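You operate a simulated robot arm through the tools that you are given. There is no shell and no other tool. Be economical: measure what you need, move in short steps, check, and stop when the job is done.

The job below is to be done with a simulated robot arm. You get a single attempt, and the scene is never put back.

JOB
Shut the garden tap and wind the hose in.
Fine: hold the nozzle key till the gauge reads nought before the blue coupling comes off; stand it in the black cup, then wind till the coil is full.

Only the result counts: the job must be done as asked and must still hold three seconds after the hand-in. Knocking over, shifting, dropping, spilling or breaking anything else fails it.

ROBOT AND FRAMES
A 7-joint arm with a two-finger parallel gripper, fixed in place. Base frame: the origin is at the foot of the arm, x ahead of it, y to its left, z up. Lengths are in mm, angles in rad, forces in N, time in s.
With the tool pointing down near the work surface it reaches from about 480 to 920 mm from the base axis. Its first joint turns from -2.007 to 2.007 rad. Payload 3.91 kg.
Tool frame: the origin (TCP) lies between the finger pads and is the grasp point; the fingertips stand 30 mm ahead of it; z points along the fingers, y is the line along which they close. Largest opening 110 mm; finger width 20, thickness 10; the body of the gripper, 48 by 112 mm, starts 55 mm behind the TCP.
Orientation is that of the tool frame in the base frame, as a unit quaternion [x, y, z, w]. With the fingers straight down and closing along the base's y, the tool's x points along the base's -x, its y along +y and its z along -z.

CONTROLS
- The arm moves only by the tool servo_tool. Its argument "targets" is one flat list of numbers, 7 for each row, row after row: the shift along the tool's x, y, z in units of 150 mm (1.0 is 150 mm), then the turn, a rotation vector about the tool's x, y, z in units of 45 degrees (1.0 is 45 degrees), then the gripper command, from -1 (shut) to 1 (fully open), values between in proportion. In form: [tx, ty, tz, rx, ry, rz, jaw, tx, ty, tz, rx, ry, rz, jaw, ...]. A call has 1 to 20 rows; each row is the pose to reach, as a shift and turn from the pose commanded when the call began, along the tool's axes at that moment. A call with a number of a shift or a turn outside -1 to 1 is refused whole. Rows are played at 5 a second. More than 50 mm and 0.15 rad between two rows, or a gripper value outside its range, and nothing of the call is played. Where a pose cannot be reached the arm comes as near as it can. A force on the tool above 90 N (or 10 N above the force at the start of the call, whichever is more), or a blocked arm, ends the call early, and 0.2 s more pass. The fingers move at their own pace (about 153 mm/s each) and stop on an object; they squeeze with about 24 N. The grip force told is the motor's: it shows also when the fingers shut on nothing. Time passes only in rows, and 0.2 s behind the last, so rows that repeat a pose let the fingers close. The reply holds the time, the measured pose of the TCP, the force on the tool along the base axes, the opening and the grip force, in the units named above and with some noise.
- Cameras (640 x 400 px; columns grow to the right, rows downward): "scene" is fixed at [219.6, -648.8, 1697.5]; the picture's right is [0.77, -0.64, 0.00], its down [-0.38, -0.46, -0.80] and it looks along [0.51, 0.62, -0.60] (base axes); focal length 334 px, centre (320, 200). "wrist" rides on the gripper at [-36, 0, -57] in the tool frame; the picture's right is [0.00, -1.00, 0.00], its down [0.97, 0.00, -0.24] and it looks along [0.24, 0.00, 0.97] (tool axes); focal length 218 px, centre (320, 200). There is no depth. A picture from a camera that has moved, and an enlarged one, comes with that camera's place and axes in the base frame and with its lens.
- capture(camera): a new picture of that camera. It takes no simulated time.
- raise_lower(by): slides the trunk up (or, below 0, down) by that many mm; the arm rides with it, the base frame stays. It gives what a move gives, with no picture.
- inspect(camera, box): a new picture of the part [left, top, right, bottom] of that camera's present view, enlarged. It takes no simulated time.
- finish_job(): hands the job in; it is judged then, once.

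Work in short steps. Places have to be worked out from the pictures, the camera data and where the tool is seen: move nearer, look again, correct. Check each grasp and each placing, and mend what went wrong. You have 120 turns and 84 pictures in all, those below and enlarged ones among them. Open the gripper and draw the arm clear of the work before you hand the job in, unless the task says otherwise; then end with one line.

The tools are called after "Call:" as a command line: name --argument value ..., lists and objects as JSON in quotes. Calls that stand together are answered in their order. servo_tool: Moves the arm, as the interface text tells. Its arguments: {"type":"object","properties":{"targets":{"type":"array"}},"required":["targets"]} The other tools are called the same way: raise_lower (by) slides the trunk up or down; capture (camera) takes a picture; inspect (camera, box) takes an enlarged picture of a part of a camera's view; finish_job () hands the job in.

At the start:

```text
clock: 0.0
ee_pos: [553.0, 44.6, 1387.0]
ee_rot: [0.0, 1.0, 0.0, 0.001]
force: [0.1, 0.5, -0.4]
gripper_width: 110.0
grip_force: 0.0
trunk travel left (down, up): [-925.0, 65.0]
```

scene: 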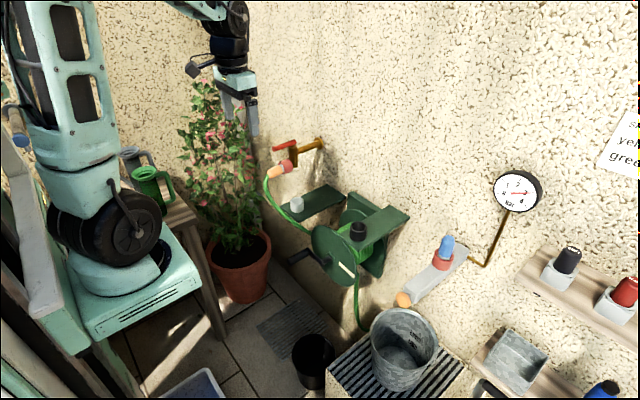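
wrist: 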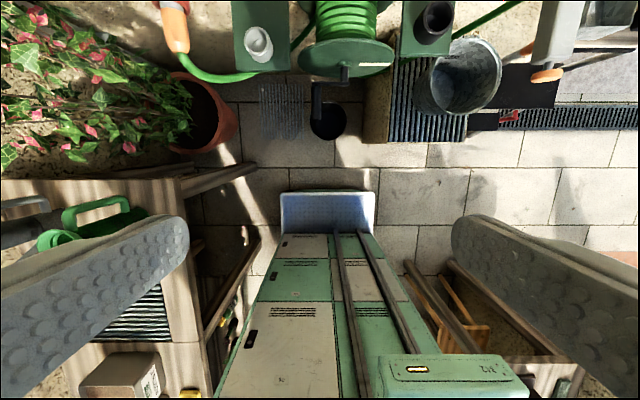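

The scene shows a tap with a red lever, a hose reel with crank, a nozzle with a blue part, a gauge and cups. I'll enlarge the key parts before moving.

Call:
inspect --camera "scene" --box '[240, 120, 420, 300]'

Call:
inspect --camera "scene" --box '[380, 160, 560, 320]'

Call:
inspect --camera "scene" --box '[460, 80, 640, 400]'

Call:
inspect --camera "wrist" --box '[140, 0, 640, 160]'

```text
2.22 times, centred on (330, 210) of scene
camera zoom: at [219.6, -648.8, 1697.5], right [0.77, -0.64, 0.0], down [-0.38, -0.46, -0.8], along [0.51, 0.62, -0.6], focal length 742 px, centre (298, 178)
```

zoom: 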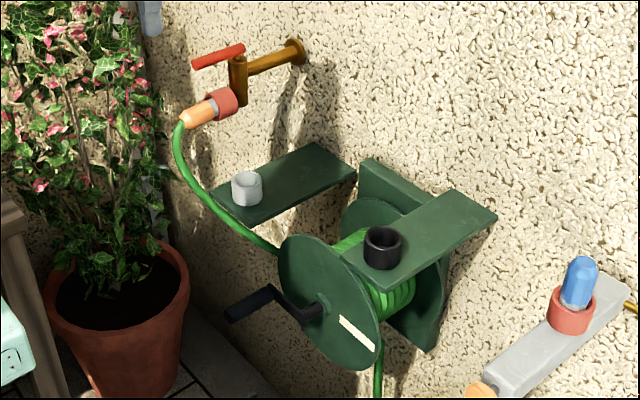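

```text
2.50 times, centred on (470, 240) of scene
camera zoom: at [219.6, -648.8, 1697.5], right [0.77, -0.64, 0.0], down [-0.38, -0.46, -0.8], along [0.51, 0.62, -0.6], focal length 835 px, centre (-55, 100)
```

zoom: 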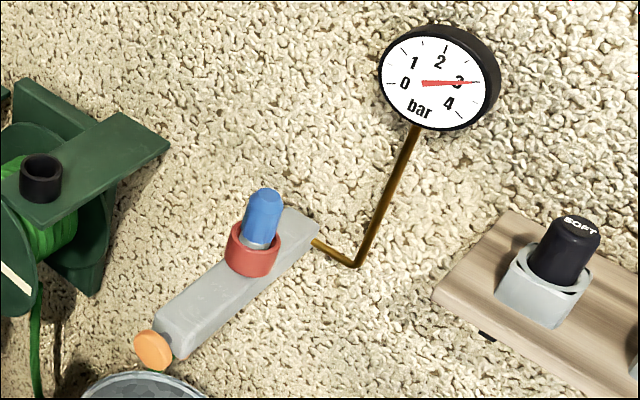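

```text
1.25 times, centred on (550, 240) of scene
camera zoom: at [219.6, -648.8, 1697.5], right [0.77, -0.64, 0.0], down [-0.38, -0.46, -0.8], along [0.51, 0.62, -0.6], focal length 418 px, centre (32, 150)
```

zoom: 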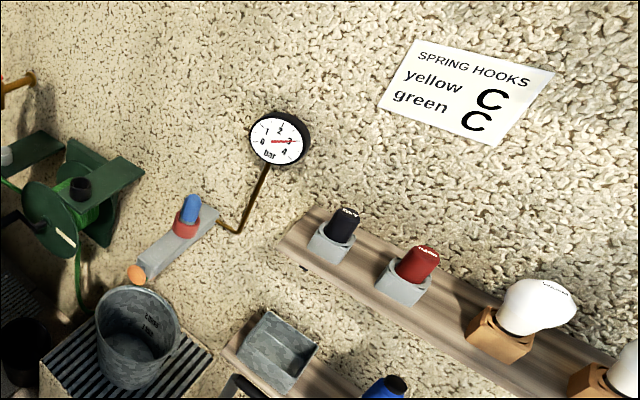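

```text
1.28 times, centred on (390, 80) of wrist
camera zoom: at [589.7, 44.5, 1444.0], right [0.0, -1.0, 0.0], down [-0.97, 0.0, 0.24], along [-0.24, 0.0, -0.97], focal length 279 px, centre (230, 354)
```

zoom: 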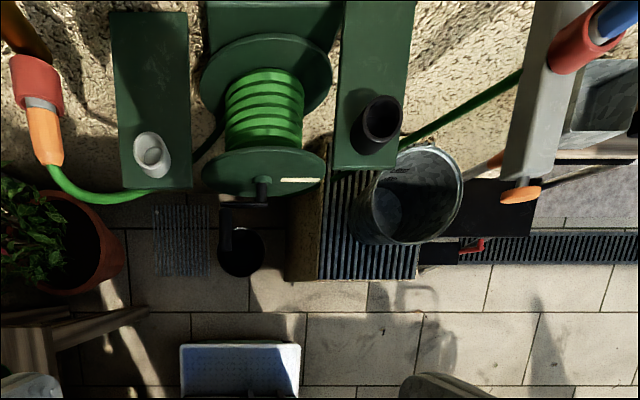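

The parts seem to run as follows: tap at about y=250, reel near y=0, black cup near (787,-141,1040), and nozzle with blue coupling near y=-375. I'll pitch the tool forward for a frontal look.

Call:
servo_tool --targets '[0, 0, 0, 0, -0.17, 0, 1, 0, 0, 0, 0, -0.34, 0, 1, 0, 0, 0, 0, -0.51, 0, 1, 0, 0, 0, 0, -0.68, 0, 1, 0, 0, 0, 0, -0.85, 0, 1, 0, 0, 0, 0, -1, 0, 1]'

Call:
capture --camera "wrist"

```text
clock: 1.4
ee_pos: [553.5, 45.4, 1387.0]
ee_rot: [0.0, 0.924, 0.0, 0.383]
force: [1.0, -0.3, 0.1]
gripper_width: 109.7
grip_force: 0.0
trunk travel left (down, up): [-925.0, 65.0]
```

```text
77 pictures are left
camera wrist: at [539.0, 44.8, 1452.6], right [0.0, -1.0, 0.0], down [-0.86, 0.0, -0.52], along [0.52, 0.0, -0.86], focal length 218 px, centre (320, 200)
```

wrist: 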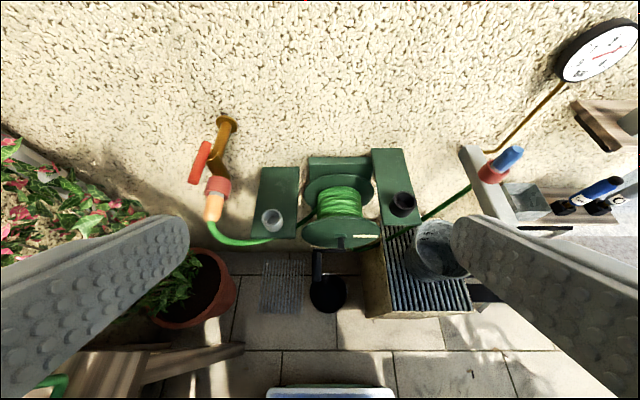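

This is a good view, so I'll enlarge the tap, reel and nozzle from here.

Call:
inspect --camera "wrist" --box '[170, 100, 330, 260]'

Call:
inspect --camera "wrist" --box '[270, 130, 430, 320]'

Call:
inspect --camera "wrist" --box '[400, 110, 560, 270]'

```text
2.50 times, centred on (250, 180) of wrist
camera zoom: at [539.0, 44.8, 1452.6], right [0.0, -1.0, 0.0], down [-0.86, 0.0, -0.52], along [0.52, 0.0, -0.86], focal length 546 px, centre (495, 250)
```

zoom: 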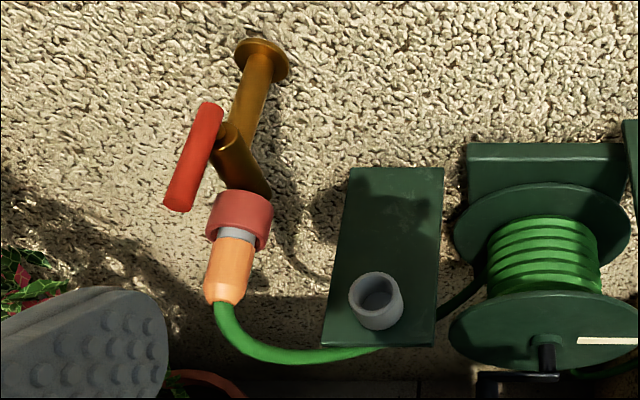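

```text
2.11 times, centred on (350, 225) of wrist
camera zoom: at [539.0, 44.8, 1452.6], right [0.0, -1.0, 0.0], down [-0.86, 0.0, -0.52], along [0.52, 0.0, -0.86], focal length 460 px, centre (257, 147)
```

zoom: 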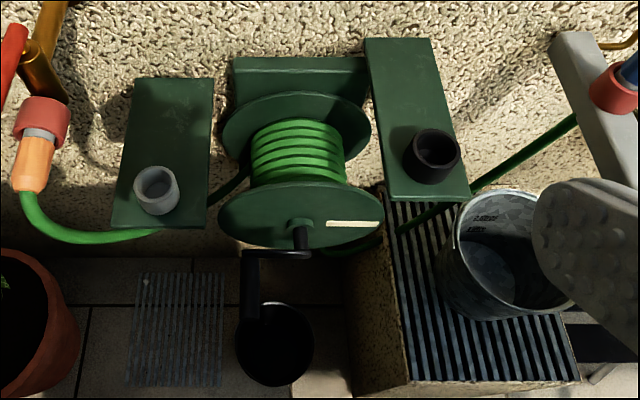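

```text
2.50 times, centred on (480, 190) of wrist
camera zoom: at [539.0, 44.8, 1452.6], right [0.0, -1.0, 0.0], down [-0.86, 0.0, -0.52], along [0.52, 0.0, -0.86], focal length 546 px, centre (-80, 225)
```

zoom: 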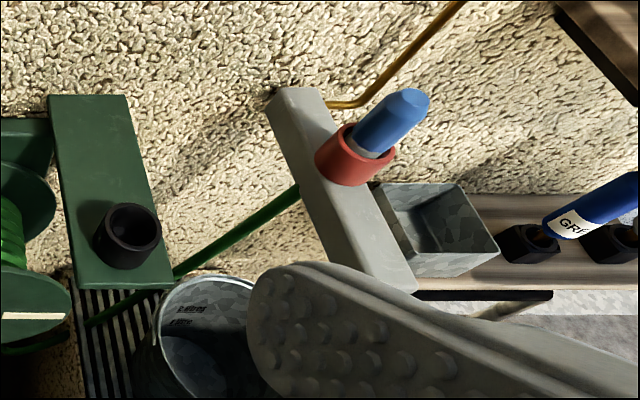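

Triangulated positions: tap lever pivot about (835,255,1140) with its free end at x≈757, blue coupling top about (873,-372,1105), and crank handle about (655–745, 55, 815). I'll move nearer the tap with the jaws shut to refine its place.

Call:
servo_tool --targets '[0.038, 0.2, 0.151, 0, 0, 0, -1, 0.076, 0.4, 0.302, 0, 0, 0, -1, 0.113, 0.6, 0.452, 0, 0, 0, -1, 0.151, 0.8, 0.603, 0, 0, 0, -1, 0.189, 1, 0.754, 0, 0, 0, -1]'

Call:
capture --camera "wrist"

Call:
inspect --camera "scene" --box '[220, 60, 380, 200]'

```text
clock: 2.6
ee_pos: [612.6, 192.2, 1286.2]
ee_rot: [0.001, 0.924, 0.0, 0.382]
force: [0.0, -1.1, 0.3]
gripper_width: 0.0
grip_force: 23.9
trunk travel left (down, up): [-925.0, 65.0]
```

```text
73 pictures are left
camera wrist: at [597.9, 192.6, 1353.0], right [0.0, -1.0, 0.0], down [-0.86, 0.0, -0.52], along [0.52, 0.0, -0.86], focal length 218 px, centre (320, 200)
```

wrist: 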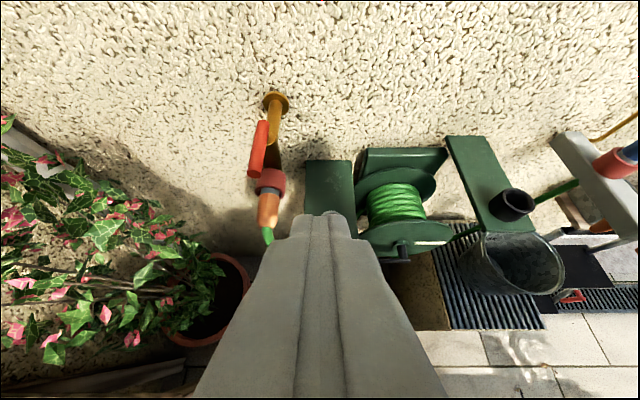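

```text
2.86 times, centred on (300, 130) of scene
camera zoom: at [219.6, -648.8, 1697.5], right [0.77, -0.64, 0.0], down [-0.38, -0.46, -0.8], along [0.51, 0.62, -0.6], focal length 954 px, centre (377, 400)
```

zoom: 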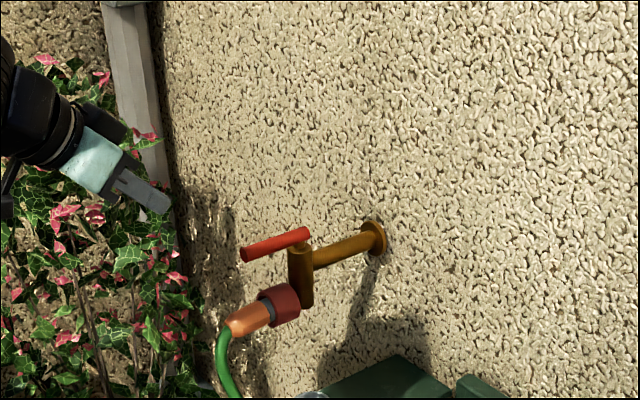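

Lever refined: it runs along x from about 762 to 862 at y≈273, z≈1136, pivoting near x≈843. I'll go tool-down beside it on the -y side, still above.

Call:
servo_tool --targets '[-0.09, 0.037, 0.162, 0, 0.167, 0, -1, -0.179, 0.073, 0.324, 0, 0.333, 0, -1, -0.269, 0.11, 0.486, 0, 0.5, 0, -1, -0.358, 0.147, 0.647, 0, 0.667, 0, -1, -0.448, 0.183, 0.809, 0, 0.833, 0, -1, -0.537, 0.22, 0.971, 0, 1, 0, -1]'

Call:
capture --camera "wrist"

Call:
inspect --camera "scene" --box '[220, 60, 380, 200]'

```text
clock: 4.0
ee_pos: [773.4, 226.6, 1239.6]
ee_rot: [0.0, 1.0, 0.0, -0.003]
force: [-0.8, -0.9, 0.4]
gripper_width: 0.1
grip_force: 24.0
trunk travel left (down, up): [-925.0, 65.0]
```

```text
71 pictures are left
camera wrist: at [809.5, 226.8, 1297.1], right [0.0, -1.0, 0.0], down [-0.97, 0.0, 0.24], along [-0.24, 0.0, -0.97], focal length 218 px, centre (320, 200)
```

wrist: 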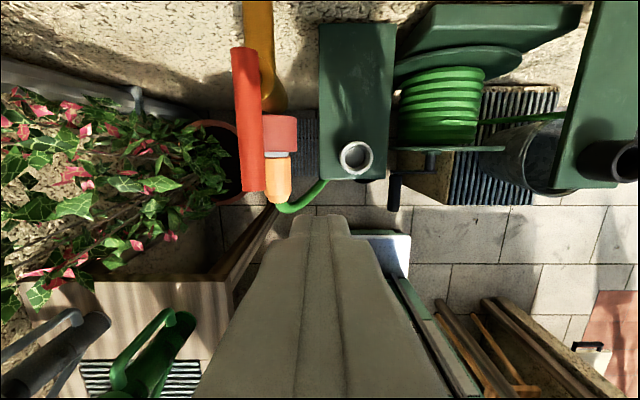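

```text
2.86 times, centred on (300, 130) of scene
camera zoom: at [219.6, -648.8, 1697.5], right [0.77, -0.64, 0.0], down [-0.38, -0.46, -0.8], along [0.51, 0.62, -0.6], focal length 954 px, centre (377, 400)
```

zoom: 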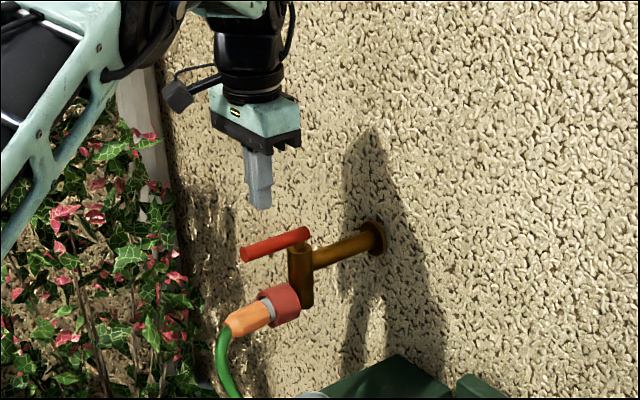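

The lever lies at y≈277, x≈770–870, and the fingers are clear on its -y side. I'll descend beside it and nudge it toward +y (clockwise).

Call:
servo_tool --targets '[-0.111, 0, 0.2, 0, 0, 0, -1, -0.111, 0, 0.4, 0, 0, 0, -1, -0.111, 0, 0.544, 0, 0, 0, -1, -0.111, 0.1, 0.544, 0, 0, 0, -1, -0.111, 0.2, 0.544, 0, 0, 0, -1, -0.111, 0.27, 0.544, 0, 0, 0, -1, -0.111, 0.32, 0.544, 0, 0, 0, -1]'

Call:
inspect --camera "scene" --box '[220, 60, 380, 200]'

```text
clock: 5.6
ee_pos: [790.5, 264.7, 1158.1]
ee_rot: [0.004, 1.0, -0.007, -0.002]
force: [-18.4, -59.1, 11.5]
gripper_width: 0.1
grip_force: 23.9
trunk travel left (down, up): [-925.0, 65.0]
```

```text
2.86 times, centred on (300, 130) of scene
camera zoom: at [219.6, -648.8, 1697.5], right [0.77, -0.64, 0.0], down [-0.38, -0.46, -0.8], along [0.51, 0.62, -0.6], focal length 954 px, centre (377, 400)
```

zoom: 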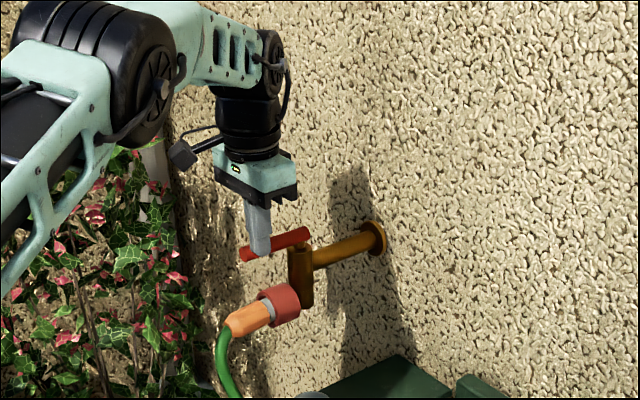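

It pushed back with 59 N and the lever did not move, so +y is against the stop. I'll back off, hop over, and try from the other side.

Call:
servo_tool --targets '[0, -0.15, 0, 0, 0, 0, -1, 0, -0.2, 0, 0, 0, 0, -1, 0, -0.2, -0.25, 0, 0, 0, -1, 0, -0.2, -0.45, 0, 0, 0, -1, 0, 0.1, -0.45, 0, 0, 0, -1, 0, 0.32, -0.45, 0, 0, 0, -1, 0, 0.32, -0.2, 0, 0, 0, -1, 0, 0.32, 0, 0, 0, 0, -1, 0, 0.2, 0, 0, 0, 0, -1, 0, 0.13, 0, 0, 0, 0, -1, 0, 0.07, 0, 0, 0, 0, -1]'

Call:
inspect --camera "scene" --box '[220, 60, 380, 200]'

```text
clock: 8.0
ee_pos: [805.3, 299.8, 1158.8]
ee_rot: [0.0, 1.0, -0.001, -0.003]
force: [0.2, 0.3, -0.8]
gripper_width: 0.0
grip_force: 24.1
out of reach, approached as far as the arm can: row 6, 9, 10, 11
trunk travel left (down, up): [-925.0, 65.0]
```

```text
2.86 times, centred on (300, 130) of scene
camera zoom: at [219.6, -648.8, 1697.5], right [0.77, -0.64, 0.0], down [-0.38, -0.46, -0.8], along [0.51, 0.62, -0.6], focal length 954 px, centre (377, 400)
```

zoom: 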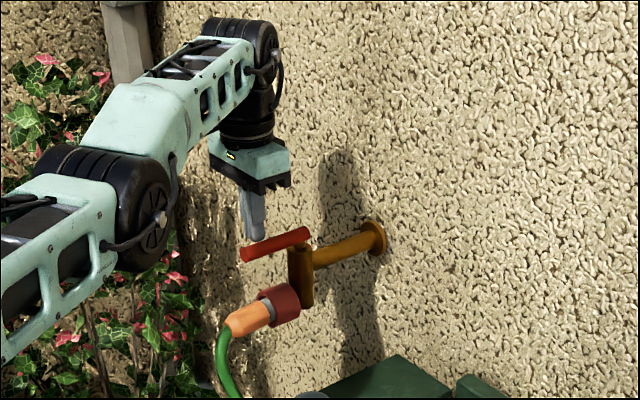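

No contact yet, and the arm settled short at (805,300). I'll command the -y push again from here in small steps.

Call:
servo_tool --targets '[0.05, -0.05, 0, 0, 0, 0, -1, 0.05, -0.1, 0, 0, 0, 0, -1, 0.05, -0.15, 0, 0, 0, 0, -1]'

Call:
capture --camera "wrist"

```text
clock: 8.8
ee_pos: [813.9, 287.7, 1160.7]
ee_rot: [0.0, 1.0, -0.001, -0.001]
force: [-3.0, 0.5, 2.7]
gripper_width: 0.0
grip_force: 23.9
out of reach, approached as far as the arm can: row 1, 2, 3
trunk travel left (down, up): [-925.0, 65.0]
```

```text
67 pictures are left
camera wrist: at [850.7, 286.6, 1217.3], right [0.0, -1.0, 0.0], down [-0.97, 0.0, 0.24], along [-0.24, 0.0, -0.97], focal length 218 px, centre (320, 200)
```

wrist: 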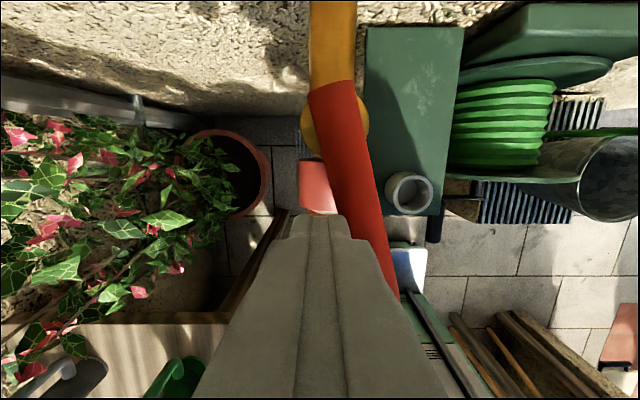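

The lever has begun to swing toward -y, so that is the closing way; the pivot appears near (863,280). I'll continue the push in small steps.

Call:
servo_tool --targets '[0, -0.07, 0, 0, 0, 0, -1, 0, -0.14, 0, 0, 0, 0, -1]'

```text
clock: 9.4
ee_pos: [824.0, 272.9, 1161.2]
ee_rot: [-0.001, 1.0, 0.0, -0.001]
force: [-4.4, -2.1, 2.2]
gripper_width: 0.0
grip_force: 23.5
out of reach, approached as far as the arm can: row 1, 2
trunk travel left (down, up): [-925.0, 65.0]
```

The arm drifts outward in x while following, which suits the arc. I'll keep pushing -y.

Call:
servo_tool --targets '[0, -0.08, 0, 0, 0, 0, -1, 0, -0.16, 0, 0, 0, 0, -1, 0, -0.24, 0, 0, 0, 0, -1]'

Call:
capture --camera "wrist"

```text
clock: 10.2
ee_pos: [840.8, 245.5, 1161.2]
ee_rot: [0.001, 1.0, 0.0, -0.001]
force: [-0.7, 0.6, 2.0]
gripper_width: 0.1
grip_force: 23.8
out of reach, approached as far as the arm can: row 1, 2, 3
trunk travel left (down, up): [-925.0, 65.0]
```

```text
66 pictures are left
camera wrist: at [876.7, 245.8, 1217.7], right [0.0, -1.0, 0.0], down [-0.97, 0.0, 0.24], along [-0.24, 0.0, -0.97], focal length 218 px, centre (320, 200)
```

wrist: 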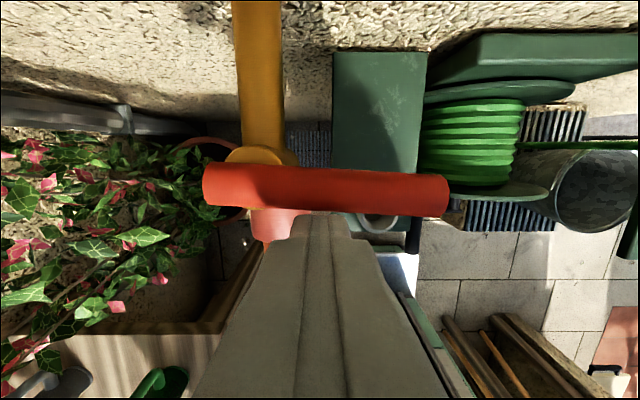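

The lever now lies nearly along y. I'll press it in +x to reach its end stop.

Call:
servo_tool --targets '[-0.03, -0.05, 0, 0, 0, 0, -1, -0.08, -0.05, 0, 0, 0, 0, -1, -0.12, -0.05, 0, 0, 0, 0, -1]'

Call:
capture --camera "wrist"

Call:
inspect --camera "scene" --box '[220, 60, 380, 200]'

```text
clock: 11.0
ee_pos: [849.3, 234.6, 1164.6]
ee_rot: [0.001, 1.0, 0.0, 0.002]
force: [-7.2, 7.7, 4.7]
gripper_width: 0.1
grip_force: 23.9
out of reach, approached as far as the arm can: row 2, 3
trunk travel left (down, up): [-925.0, 65.0]
```

```text
65 pictures are left
camera wrist: at [884.9, 234.3, 1221.4], right [0.0, -1.0, 0.0], down [-0.97, 0.0, 0.23], along [-0.23, 0.0, -0.97], focal length 218 px, centre (320, 200)
```

wrist: 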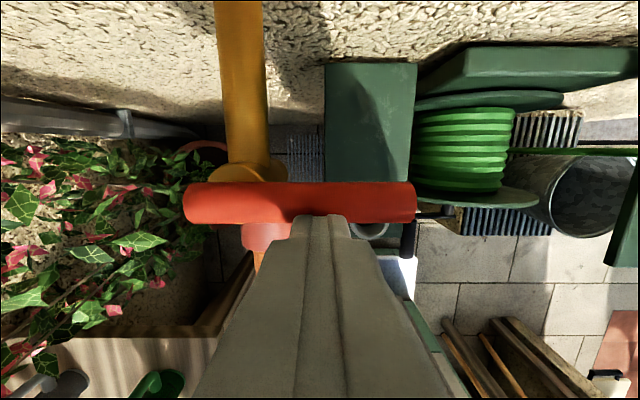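

```text
2.86 times, centred on (300, 130) of scene
camera zoom: at [219.6, -648.8, 1697.5], right [0.77, -0.64, 0.0], down [-0.38, -0.46, -0.8], along [0.51, 0.62, -0.6], focal length 954 px, centre (377, 400)
```

zoom: 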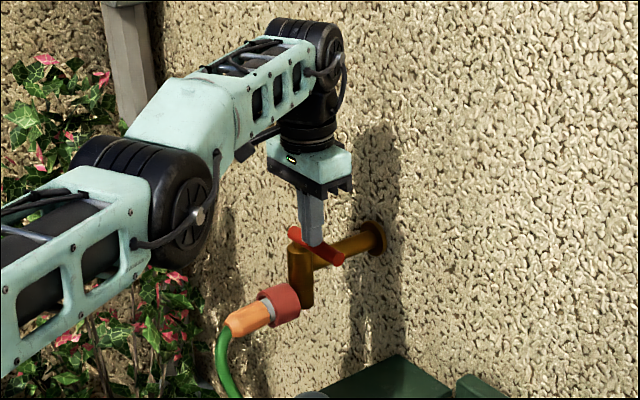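

The lever looks square to the pipe. I'll push slightly further to feel for the stop, with a little -y to get more leverage.

Call:
servo_tool --targets '[-0.05, -0.1, 0.03, 0, 0, 0, -1, -0.1, -0.1, 0.03, 0, 0, 0, -1, -0.15, -0.1, 0.03, 0, 0, 0, -1, -0.15, -0.1, 0.03, 0, 0, 0, -1]'

Call:
capture --camera "wrist"

```text
clock: 12.0
ee_pos: [858.7, 219.0, 1164.9]
ee_rot: [-0.002, 1.0, 0.004, 0.003]
force: [-18.7, 30.4, 43.9]
gripper_width: 0.0
grip_force: 24.2
out of reach, approached as far as the arm can: row 2, 3, 4
trunk travel left (down, up): [-925.0, 65.0]
```

```text
63 pictures are left
camera wrist: at [894.4, 218.0, 1221.5], right [0.0, -1.0, -0.01], down [-0.97, -0.01, 0.23], along [-0.23, 0.01, -0.97], focal length 218 px, centre (320, 200)
```

wrist: 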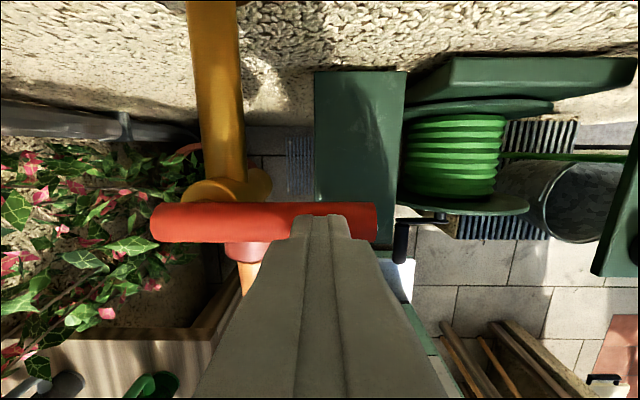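

The finger has ridden up onto the lever (44 N vertical). I'll lift off and look at the lever's rest position.

Call:
servo_tool --targets '[0.05, 0, -0.15, 0, 0, 0, -1, 0.15, 0, -0.35, 0, 0, 0, -1, 0.35, 0, -0.5, 0, 0, 0, -1, 0.5, 0, -0.5, 0, 0, 0, -1]'

Call:
capture --camera "wrist"

Call:
inspect --camera "scene" --box '[240, 100, 360, 200]'

```text
clock: 13.0
ee_pos: [834.8, 243.9, 1241.6]
ee_rot: [0.001, 1.0, -0.001, -0.001]
force: [-0.1, -1.4, 0.3]
gripper_width: 0.1
grip_force: 23.5
out of reach, approached as far as the arm can: row 2, 3, 4
trunk travel left (down, up): [-925.0, 65.0]
```

```text
62 pictures are left
camera wrist: at [870.7, 243.4, 1298.2], right [0.0, -1.0, 0.0], down [-0.97, 0.0, 0.24], along [-0.24, 0.0, -0.97], focal length 218 px, centre (320, 200)
```

wrist: 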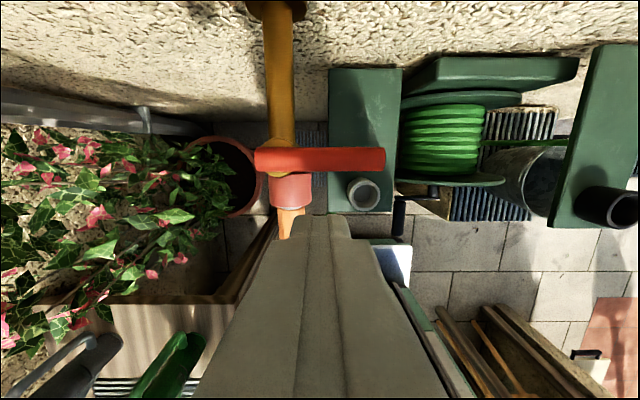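

```text
4.00 times, centred on (300, 150) of scene
camera zoom: at [219.6, -648.8, 1697.5], right [0.77, -0.64, 0.0], down [-0.38, -0.46, -0.8], along [0.51, 0.62, -0.6], focal length 1336 px, centre (400, 400)
```

zoom: 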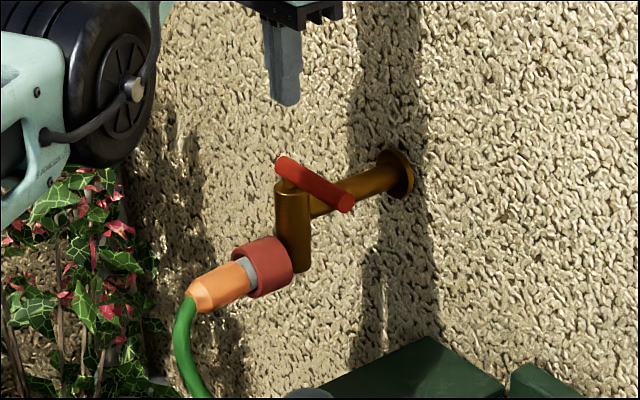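

The lever is exactly square to the pipe, so the tap is shut. Next I'll retract the arm to a neutral area toward the nozzle.

Call:
servo_tool --targets '[0.1, -0.25, -0.2, 0, 0, 0, -1, 0.2, -0.5, -0.4, 0, 0, 0, -1, 0.4, -0.75, -0.6, 0, 0, 0, -1, 0.6, -0.95, -0.7, 0, 0, 0, -1, 0.8, -1, -0.7, 0, 0, 0, -1]'

```text
refused: row 1 steps farther than a row can; nothing moved
```

That step was slightly too large, so I'll use finer rows.

Call:
servo_tool --targets '[0.1, -0.2, -0.15, 0, 0, 0, -1, 0.2, -0.4, -0.3, 0, 0, 0, -1, 0.35, -0.6, -0.45, 0, 0, 0, -1, 0.5, -0.8, -0.6, 0, 0, 0, -1, 0.7, -0.95, -0.7, 0, 0, 0, -1, 0.9, -1, -0.7, 0, 0, 0, -1]'

```text
clock: 14.4
ee_pos: [845.4, 145.9, 1386.0]
ee_rot: [0.0, 1.0, 0.0, -0.001]
force: [0.3, -0.5, -0.3]
gripper_width: 0.1
grip_force: 24.3
out of reach, approached as far as the arm can: row 1, 2, 3, 4, 5, 6
trunk travel left (down, up): [-925.0, 65.0]
```

The arm is not retracting in x, so I'll look at its posture.

Call:
capture --camera "scene"

```text
60 pictures are left
```

scene: 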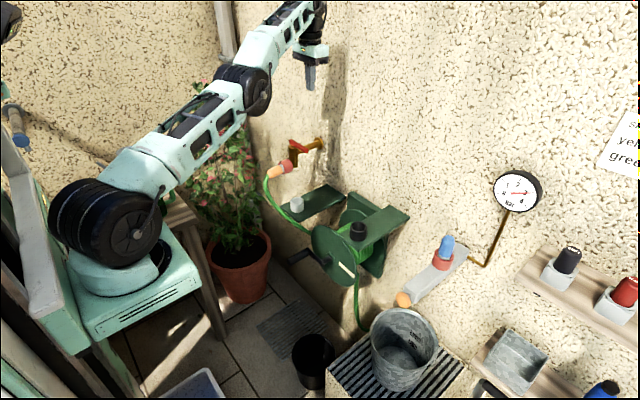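

The arm is nearly straight at the elbow. I'll command a plain inward retraction to unbend it.

Call:
servo_tool --targets '[0.3, -0.05, 0, 0, 0, 0, -1, 0.6, -0.1, 0, 0, 0, 0, -1, 0.9, -0.15, 0, 0, 0, 0, -1, 1, -0.15, 0, 0, 0, 0, -1, 1, -0.15, 0, 0, 0, 0, -1]'

```text
clock: 15.6
ee_pos: [816.6, 174.1, 1423.1]
ee_rot: [0.0, 1.0, 0.0, 0.0]
force: [0.1, 0.4, 0.1]
gripper_width: 0.2
grip_force: 23.9
out of reach, approached as far as the arm can: row 1, 2, 3, 4, 5
trunk travel left (down, up): [-925.0, 65.0]
```

A wrist joint seems to be at its limit in this elbow posture. I'll pitch the tool forward to relieve it, then retract.

Call:
servo_tool --targets '[0, 0, 0, 0, -0.17, 0, -1, 0, 0, 0, 0, -0.34, 0, -1, 0, 0, 0, 0, -0.51, 0, -1, 0, 0, 0, 0, -0.68, 0, -1, 0, 0, 0, 0, -0.85, 0, -1, 0, 0, 0, 0, -1, 0, -1]'

Call:
servo_tool --targets '[0.15, 0, -0.15, 0, 0, 0, -1, 0.3, -0.05, -0.3, 0, 0, 0, -1, 0.5, -0.1, -0.5, 0, 0, 0, -1, 0.7, -0.15, -0.7, 0, 0, 0, -1, 0.7, -0.15, -0.7, 0, 0, 0, -1]'

Call:
capture --camera "scene"

```text
clock: 17.0
ee_pos: [925.1, 242.4, 1481.0]
ee_rot: [0.0, 0.924, 0.0, 0.383]
force: [-0.5, -0.4, 0.6]
gripper_width: 0.3
grip_force: 23.7
out of reach, approached as far as the arm can: row 1, 2, 3, 4, 5, 6
trunk travel left (down, up): [-925.0, 65.0]
```

```text
clock: 18.2
ee_pos: [860.5, 291.2, 1529.2]
ee_rot: [0.0, 0.924, -0.001, 0.382]
force: [-1.0, -0.8, -0.7]
gripper_width: 0.0
grip_force: 24.0
out of reach, approached as far as the arm can: row 1, 2, 3, 4, 5
trunk travel left (down, up): [-925.0, 65.0]
```

```text
59 pictures are left
```

scene: 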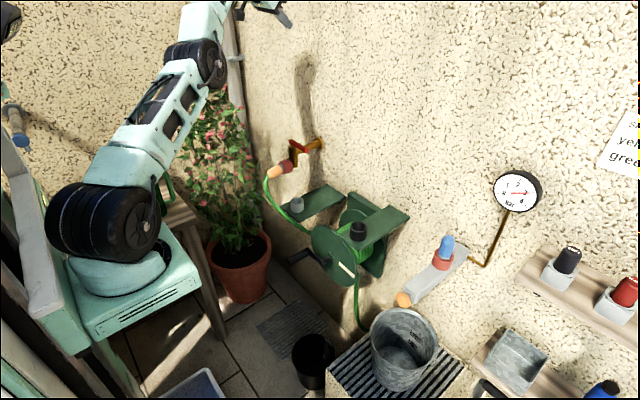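

The elbow seems pinned just past straight. I'll check what the commanded pose is by holding still for one row.

Call:
servo_tool --targets '[0, 0, 0, 0, 0, 0, -1]'

```text
clock: 18.6
ee_pos: [862.1, 289.4, 1529.3]
ee_rot: [0.0, 0.924, 0.0, 0.381]
force: [-0.3, 0.4, 0.5]
gripper_width: 0.0
grip_force: 23.3
trunk travel left (down, up): [-925.0, 65.0]
```

The commanded pose follows the reached one. I'll stretch slightly outward past the straight point and then pull inward.

Call:
servo_tool --targets '[-0.18, 0.056, 0.057, 0, 0, 0, -1, -0.18, 0.056, 0.057, 0, 0, 0, -1, -0.02, 0, 0, 0, 0, 0, -1, 0.05, -0.1, -0.1, 0, 0, 0, -1, 0.1, -0.2, -0.3, 0, 0, 0, -1]'

```text
clock: 19.8
ee_pos: [842.4, 277.6, 1570.5]
ee_rot: [0.0, 0.924, 0.0, 0.382]
force: [-1.0, 0.2, -0.2]
gripper_width: 0.0
grip_force: 24.8
out of reach, approached as far as the arm can: row 1, 2, 4, 5
trunk travel left (down, up): [-925.0, 65.0]
```

The forearm needs to flex downward to leave the hyperextended branch. I'll move down with outward pressure along the reach limit, then pull in and down.

Call:
servo_tool --targets '[0.05, 0.02, 0.15, 0, 0, 0, -1, 0.1, 0.04, 0.3, 0, 0, 0, -1, 0.15, 0.04, 0.45, 0, 0, 0, -1, 0.2, 0.04, 0.6, 0, 0, 0, -1]'

Call:
servo_tool --targets '[0.25, 0, 0, 0, 0, 0, -1, 0.5, -0.02, -0.1, 0, 0, 0, -1, 0.75, -0.05, -0.2, 0, 0, 0, -1]'

```text
clock: 20.8
ee_pos: [889.1, 287.5, 1487.4]
ee_rot: [0.0, 0.924, 0.0, 0.382]
force: [-0.1, -0.1, -0.4]
gripper_width: 0.1
grip_force: 23.7
out of reach, approached as far as the arm can: row 2, 3, 4
trunk travel left (down, up): [-925.0, 65.0]
```

```text
clock: 21.6
ee_pos: [859.8, 335.2, 1466.7]
ee_rot: [0.0, 0.924, -0.001, 0.382]
force: [-0.6, -0.4, 0.0]
gripper_width: 0.0
grip_force: 23.7
out of reach, approached as far as the arm can: row 1, 2, 3
trunk travel left (down, up): [-925.0, 65.0]
```

Still pinned. I'll look closely at the arm's joints to see which one is stuck.

Call:
inspect --camera "scene" --box '[30, 0, 330, 280]'

```text
1.43 times, centred on (180, 140) of scene
camera zoom: at [219.6, -648.8, 1697.5], right [0.77, -0.64, 0.0], down [-0.38, -0.46, -0.8], along [0.51, 0.62, -0.6], focal length 477 px, centre (520, 286)
```

zoom: 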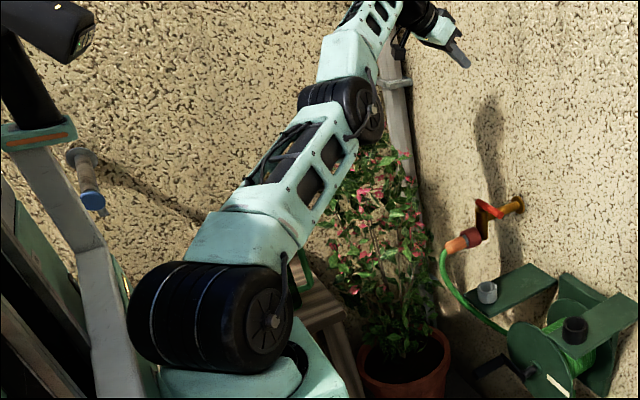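

The forearm is bent slightly upward past straight. I'll extend to straight and then take a large downward step so the elbow flexes the right way.

Call:
servo_tool --targets '[-0.06, 0.024, 0.013, 0, 0, 0, -1, -0.06, 0.024, 0.013, 0, 0, 0, -1, 0.12, 0.048, 0.262, 0, 0, 0, -1, 0.303, 0.01, 0.327, 0, 0, 0, -1, 0.503, -0.047, 0.347, 0, 0, 0, -1]'

```text
clock: 22.8
ee_pos: [873.3, 355.3, 1393.6]
ee_rot: [0.001, 0.924, -0.001, 0.382]
force: [0.3, -0.3, -0.5]
gripper_width: 0.0
grip_force: 23.9
out of reach, approached as far as the arm can: row 1, 2, 4, 5
trunk travel left (down, up): [-925.0, 65.0]
```

Same result; the forearm has also rolled toward +y, so the right flexing direction is down and -y. I'll try that.

Call:
servo_tool --targets '[-0.044, 0.021, 0.014, 0, 0, 0, -1, -0.044, 0.021, 0.014, 0, 0, 0, -1, 0.07, -0.187, 0.22, 0, 0, 0, -1, 0.22, -0.32, 0.26, 0, 0, 0, -1, 0.397, -0.44, 0.26, 0, 0, 0, -1]'

Call:
inspect --camera "scene" --box '[30, 0, 330, 280]'

```text
clock: 24.0
ee_pos: [911.6, 330.4, 1341.4]
ee_rot: [0.001, 0.923, 0.0, 0.384]
force: [-0.1, -0.9, 0.4]
gripper_width: 0.1
grip_force: 24.0
out of reach, approached as far as the arm can: row 1, 2, 3, 4, 5
trunk travel left (down, up): [-925.0, 65.0]
```

```text
1.43 times, centred on (180, 140) of scene
camera zoom: at [219.6, -648.8, 1697.5], right [0.77, -0.64, 0.0], down [-0.38, -0.46, -0.8], along [0.51, 0.62, -0.6], focal length 477 px, centre (520, 286)
```

zoom: 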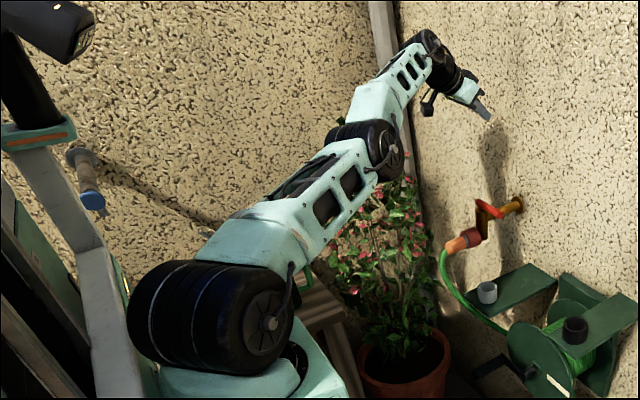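

Still pinned. I'll swing the arm high and toward the middle, where there's free space, so I can sweep downward under outward pressure.

Call:
servo_tool --targets '[-0.03, -0.13, -0.2, 0, 0, 0, -1, -0.06, -0.26, -0.41, 0, 0, 0, -1, -0.09, -0.39, -0.61, 0, 0, 0, -1, -0.11, -0.51, -0.82, 0, 0, 0, -1]'

Call:
servo_tool --targets '[-0.03, -0.13, -0.2, 0, 0, 0, -1, -0.06, -0.26, -0.41, 0, 0, 0, -1, -0.09, -0.39, -0.61, 0, 0, 0, -1, -0.11, -0.51, -0.82, 0, 0, 0, -1]'

Call:
servo_tool --targets '[-0.03, -0.13, -0.2, 0, 0, 0, -1, -0.06, -0.26, -0.41, 0, 0, 0, -1, -0.09, -0.39, -0.61, 0, 0, 0, -1, -0.11, -0.51, -0.82, 0, 0, 0, -1]'

```text
clock: 25.0
ee_pos: [887.9, 299.0, 1470.4]
ee_rot: [0.0, 0.924, -0.001, 0.382]
force: [0.0, -0.5, 0.0]
gripper_width: 0.0
grip_force: 24.1
out of reach, approached as far as the arm can: row 1, 2, 3, 4
trunk travel left (down, up): [-925.0, 65.0]
```

```text
clock: 26.0
ee_pos: [849.1, 245.8, 1593.9]
ee_rot: [0.001, 0.925, -0.001, 0.381]
force: [0.1, 0.1, -0.8]
gripper_width: 0.0
grip_force: 23.7
out of reach, approached as far as the arm can: row 1, 2, 3, 4
trunk travel left (down, up): [-925.0, 65.0]
```

```text
clock: 27.0
ee_pos: [783.0, 184.2, 1706.4]
ee_rot: [0.001, 0.924, -0.001, 0.382]
force: [0.4, 0.0, -0.4]
gripper_width: 0.1
grip_force: 23.9
out of reach, approached as far as the arm can: row 1, 2, 3, 4
trunk travel left (down, up): [-925.0, 65.0]
```

The sphere fit gives a shoulder at about 78 mm from the axis, z≈1350, with reach about 770. Now I'll sweep tangentially downward and finish with an inward pull.

Call:
servo_tool --targets '[-0.008, 0.05, 0.237, 0, 0, 0, -1, 0.017, 0.093, 0.472, 0, 0, 0, -1, 0.041, 0.137, 0.707, 0, 0, 0, -1, 0.066, 0.18, 0.94, 0, 0, 0, -1, 0.298, 0.138, 0.967, 0, 0, 0, -1, 0.558, 0.082, 0.949, 0, 0, 0, -1]'

```text
clock: 28.4
ee_pos: [872.8, 220.7, 1587.6]
ee_rot: [0.002, 0.924, -0.001, 0.383]
force: [-0.2, -0.1, 0.0]
gripper_width: 0.1
grip_force: 23.5
out of reach, approached as far as the arm can: row 4, 5, 6
trunk travel left (down, up): [-925.0, 65.0]
```

The reach margin is about 15 mm, so my earlier outward presses were too small to straighten the elbow. I'll press fully, then make a large downward step with a small inward allowance.

Call:
servo_tool --targets '[-0.081, 0.022, 0.022, 0, 0, 0, -1, -0.081, 0.022, 0.022, 0, 0, 0, -1, 0.114, 0.036, 0.283, 0, 0, 0, -1, 0.228, 0.064, 0.526, 0, 0, 0, -1, 0.4, 0.052, 0.643, 0, 0, 0, -1]'

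```text
clock: 29.6
ee_pos: [920.9, 242.8, 1487.5]
ee_rot: [0.0, 0.924, 0.0, 0.383]
force: [0.7, 0.2, 0.4]
gripper_width: 0.2
grip_force: 24.0
out of reach, approached as far as the arm can: row 1, 2, 3, 4, 5
trunk travel left (down, up): [-925.0, 65.0]
```

I'll try the opposite sense: stretch to straight, then step upward before pulling in.

Call:
servo_tool --targets '[-0.113, -0.028, -0.24, 0, 0, 0, -1, -0.226, -0.056, -0.479, 0, 0, 0, -1, -0.37, -0.042, -0.561, 0, 0, 0, -1, -0.37, -0.042, -0.561, 0, 0, 0, -1, -0.383, -0.102, -0.844, 0, 0, 0, -1, -0.247, -0.16, -0.976, 0, 0, 0, -1, -0.042, -0.209, -0.992, 0, 0, 0, -1]'

```text
clock: 31.2
ee_pos: [820.7, 211.4, 1596.9]
ee_rot: [0.0, 0.924, 0.001, 0.382]
force: [1.0, 0.8, -0.4]
gripper_width: 0.0
grip_force: 23.8
out of reach, approached as far as the arm can: row 2, 3, 4, 5
trunk travel left (down, up): [-925.0, 65.0]
```

Rows 6 and 7 were reached, so the elbow is free again. I'll retract to a comfortable pose.

Call:
servo_tool --targets '[0.25, -0.1, -0.1, 0, 0, 0, -1, 0.5, -0.2, -0.2, 0, 0, 0, -1, 0.75, -0.3, -0.3, 0, 0, 0, -1, 1, -0.4, -0.3, 0, 0, 0, -1, 1, -0.6, -0.3, 0, 0, 0, -1, 1, -0.8, -0.3, 0, 0, 0, -1]'

Call:
servo_tool --targets '[0.25, -0.2, 0, 0, 0, 0, -1, 0.5, -0.4, 0, 0, 0, 0, -1, 0.7, -0.6, 0, 0, 0, 0, -1, 0.7, -0.85, 0, 0, 0, 0, -1, 0.7, -1, 0, 0, 0, 0, -1]'

Call:
capture --camera "scene"

```text
clock: 32.6
ee_pos: [679.4, 91.0, 1522.6]
ee_rot: [0.001, 0.924, 0.0, 0.383]
force: [0.8, 0.0, -0.6]
gripper_width: 0.1
grip_force: 24.0
trunk travel left (down, up): [-925.0, 65.0]
```

```text
clock: 33.8
ee_pos: [605.9, -60.1, 1450.2]
ee_rot: [0.001, 0.924, -0.001, 0.383]
force: [-0.1, -0.3, 0.7]
gripper_width: 0.1
grip_force: 24.2
trunk travel left (down, up): [-925.0, 65.0]
```

```text
56 pictures are left
```

scene: 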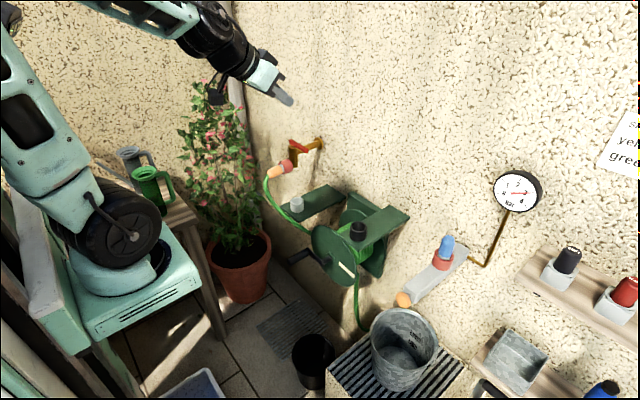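

The arm is back in its normal elbow-up posture. The shoulder sits high (z≈1350), so I'll lower the trunk to make the nozzle work well within reach.

Call:
raise_lower --by -250

Call:
servo_tool --targets '[0, -0.1, -0.1, 0, -0.17, 0, -1, 0, -0.2, -0.2, 0, -0.34, 0, -1, 0, -0.35, -0.3, 0, -0.51, 0, -1, 0, -0.5, -0.4, 0, -0.68, 0, -1, 0, -0.7, -0.4, 0, -0.85, 0, -1, 0, -0.9, -0.4, 0, -1, 0, -1]'

Call:
capture --camera "wrist"

```text
clock: 36.4
ee_pos: [605.7, -59.6, 1199.4]
ee_rot: [0.0, 0.924, 0.0, 0.383]
force: [0.5, -0.8, -0.9]
gripper_width: 0.1
grip_force: 24.4
trunk travel left (down, up): [-675.0, 315.0]
```

```text
clock: 37.8
ee_pos: [648.3, -119.9, 1272.5]
ee_rot: [0.009, 0.708, -0.009, 0.706]
force: [0.3, 0.5, 0.7]
gripper_width: 0.0
grip_force: 24.1
out of reach, approached as far as the arm can: row 1, 2, 3, 4, 5, 6
trunk travel left (down, up): [-675.0, 315.0]
```

```text
55 pictures are left
camera wrist: at [591.3, -119.4, 1307.9], right [-0.03, -1.0, 0.0], down [-0.24, 0.01, -0.97], along [0.97, -0.02, -0.24], focal length 218 px, centre (320, 200)
```

wrist: 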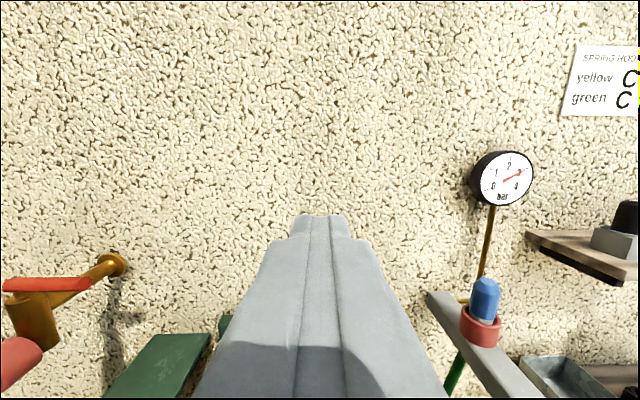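

That was the near limit (too folded). I'll go outward toward a spot in front of the nozzle.

Call:
servo_tool --targets '[0.05, -0.15, 0.2, 0, 0, 0, -1, 0.15, -0.3, 0.3, 0, 0, 0, -1, 0.3, -0.45, 0.3, 0, 0, 0, -1, 0.4, -0.65, 0.3, 0, 0, 0, -1, 0.5, -0.85, 0.3, 0, 0, 0, -1, 0.5, -1, 0.3, 0, 0, 0, -1]'

Call:
capture --camera "wrist"

```text
clock: 39.2
ee_pos: [690.7, -113.9, 1260.5]
ee_rot: [0.004, 0.708, -0.004, 0.706]
force: [-0.1, 0.4, 0.2]
gripper_width: 0.3
grip_force: 24.0
out of reach, approached as far as the arm can: row 1, 2, 3, 4, 5, 6
trunk travel left (down, up): [-675.0, 315.0]
```

```text
54 pictures are left
camera wrist: at [633.1, -113.8, 1296.6], right [-0.01, -1.0, 0.0], down [-0.24, 0.0, -0.97], along [0.97, -0.01, -0.24], focal length 218 px, centre (320, 200)
```

wrist: 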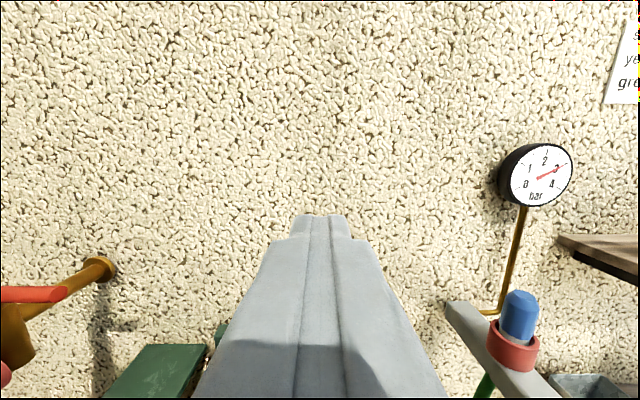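

The wrist can't bend this far back while folded. I'll return to the 45° pitch, where the arm moved freely, and head for the nozzle.

Call:
servo_tool --targets '[0, 0, 0, 0, 0.17, 0, -1, 0, 0, 0, 0, 0.34, 0, -1, 0, 0, 0, 0, 0.51, 0, -1, 0, 0, 0, 0, 0.68, 0, -1, 0, 0, 0, 0, 0.85, 0, -1, 0, 0, 0, 0, 1, 0, -1]'

Call:
servo_tool --targets '[0, -0.25, 0, 0, 0, 0, -1, 0, -0.5, 0, 0, 0, 0, -1, 0, -0.75, 0, 0, 0, 0, -1, 0, -1, 0, 0, 0, 0, -1]'

Call:
capture --camera "wrist"

```text
clock: 40.6
ee_pos: [694.8, -111.4, 1256.6]
ee_rot: [-0.001, 0.924, -0.001, 0.383]
force: [-0.3, 0.9, -0.3]
gripper_width: 0.0
grip_force: 24.2
out of reach, approached as far as the arm can: row 5
trunk travel left (down, up): [-675.0, 315.0]
```

```text
clock: 41.6
ee_pos: [694.6, -260.5, 1257.4]
ee_rot: [0.001, 0.924, -0.001, 0.383]
force: [0.0, 0.5, 0.2]
gripper_width: 0.2
grip_force: 24.0
trunk travel left (down, up): [-675.0, 315.0]
```

```text
53 pictures are left
camera wrist: at [680.4, -261.8, 1322.0], right [0.0, -1.0, 0.0], down [-0.86, 0.0, -0.52], along [0.52, 0.0, -0.86], focal length 218 px, centre (320, 200)
```

wrist: 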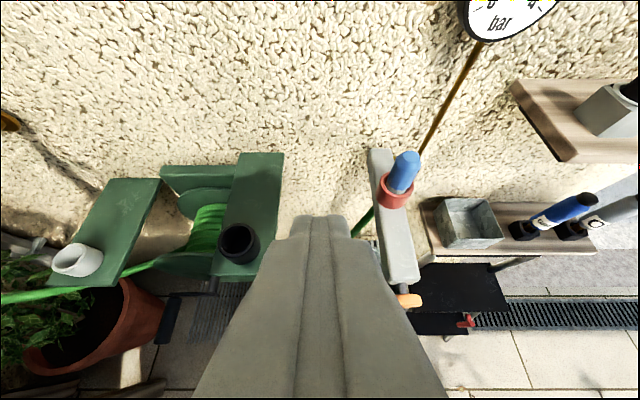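

The nozzle block lies along x at y≈-377 with its orange key near (716,-377,1003), pushing toward +x. I'll go tool-down in front of it and check.

Call:
servo_tool --targets '[0.103, -0.129, 0.065, 0, 0.167, 0, -1, 0.207, -0.259, 0.129, 0, 0.333, 0, -1, 0.31, -0.388, 0.194, 0, 0.5, 0, -1, 0.413, -0.517, 0.259, 0, 0.667, 0, -1, 0.517, -0.647, 0.323, 0, 0.833, 0, -1, 0.62, -0.776, 0.388, 0, 1, 0, -1]'

Call:
capture --camera "wrist"

Call:
inspect --camera "scene" --box '[360, 150, 560, 330]'

```text
clock: 43.0
ee_pos: [669.9, -378.9, 1148.2]
ee_rot: [0.0, 1.0, 0.0, -0.002]
force: [-1.3, 0.8, 0.5]
gripper_width: 0.0
grip_force: 24.3
trunk travel left (down, up): [-675.0, 315.0]
```

```text
52 pictures are left
camera wrist: at [706.2, -379.6, 1205.0], right [0.0, -1.0, 0.0], down [-0.97, 0.0, 0.24], along [-0.24, 0.0, -0.97], focal length 218 px, centre (320, 200)
```

wrist: 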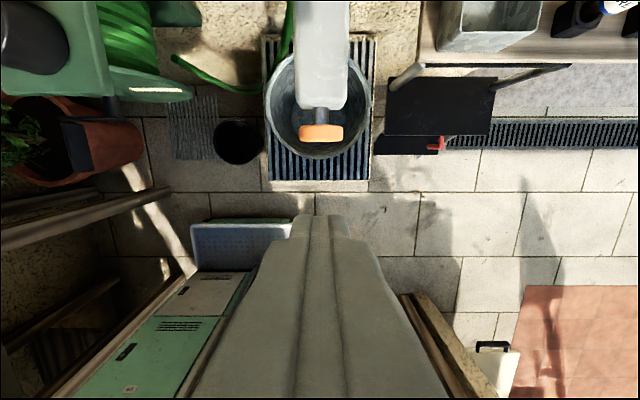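

```text
2.22 times, centred on (460, 240) of scene
camera zoom: at [219.6, -648.8, 1697.5], right [0.77, -0.64, 0.0], down [-0.38, -0.46, -0.8], along [0.51, 0.62, -0.6], focal length 742 px, centre (9, 111)
```

zoom: 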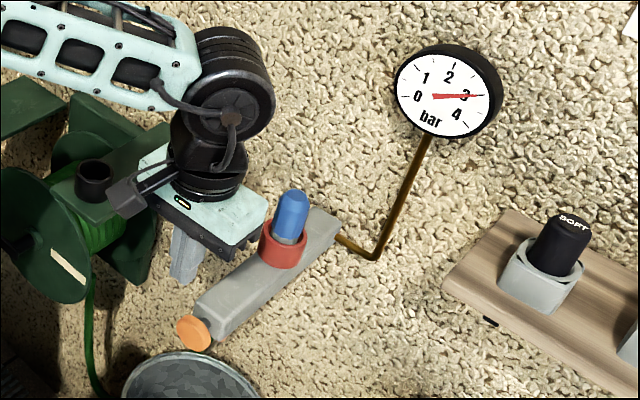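

The key's disc is about 38 mm across, centred near (717,-379,993). I'll descend in front of it and press gently toward +x.

Call:
servo_tool --targets '[0, 0, 0.31, 0, 0, 0, -1, 0, 0, 0.62, 0, 0, 0, -1, 0, 0, 0.92, 0, 0, 0, -1, -0.1, 0, 0.92, 0, 0, 0, -1, -0.2, 0, 0.92, 0, 0, 0, -1, -0.23, 0, 0.92, 0, 0, 0, -1, -0.26, 0, 0.92, 0, 0, 0, -1]'

Call:
inspect --camera "scene" --box '[360, 150, 560, 330]'

```text
clock: 44.6
ee_pos: [708.4, -379.3, 1011.2]
ee_rot: [0.001, 1.0, 0.0, -0.001]
force: [-10.4, 3.4, 2.2]
gripper_width: 0.0
grip_force: 23.4
trunk travel left (down, up): [-675.0, 315.0]
```

```text
2.22 times, centred on (460, 240) of scene
camera zoom: at [219.6, -648.8, 1697.5], right [0.77, -0.64, 0.0], down [-0.38, -0.46, -0.8], along [0.51, 0.62, -0.6], focal length 742 px, centre (9, 111)
```

zoom: 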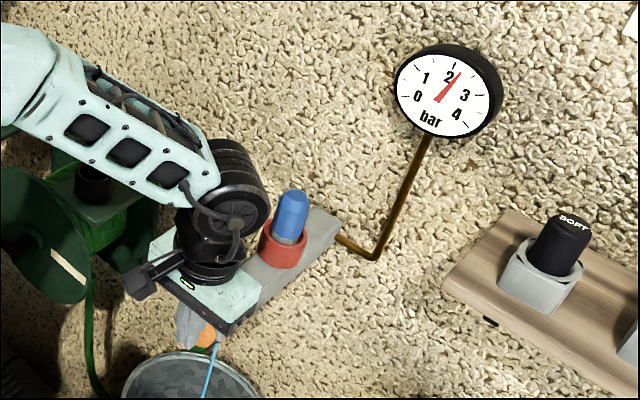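

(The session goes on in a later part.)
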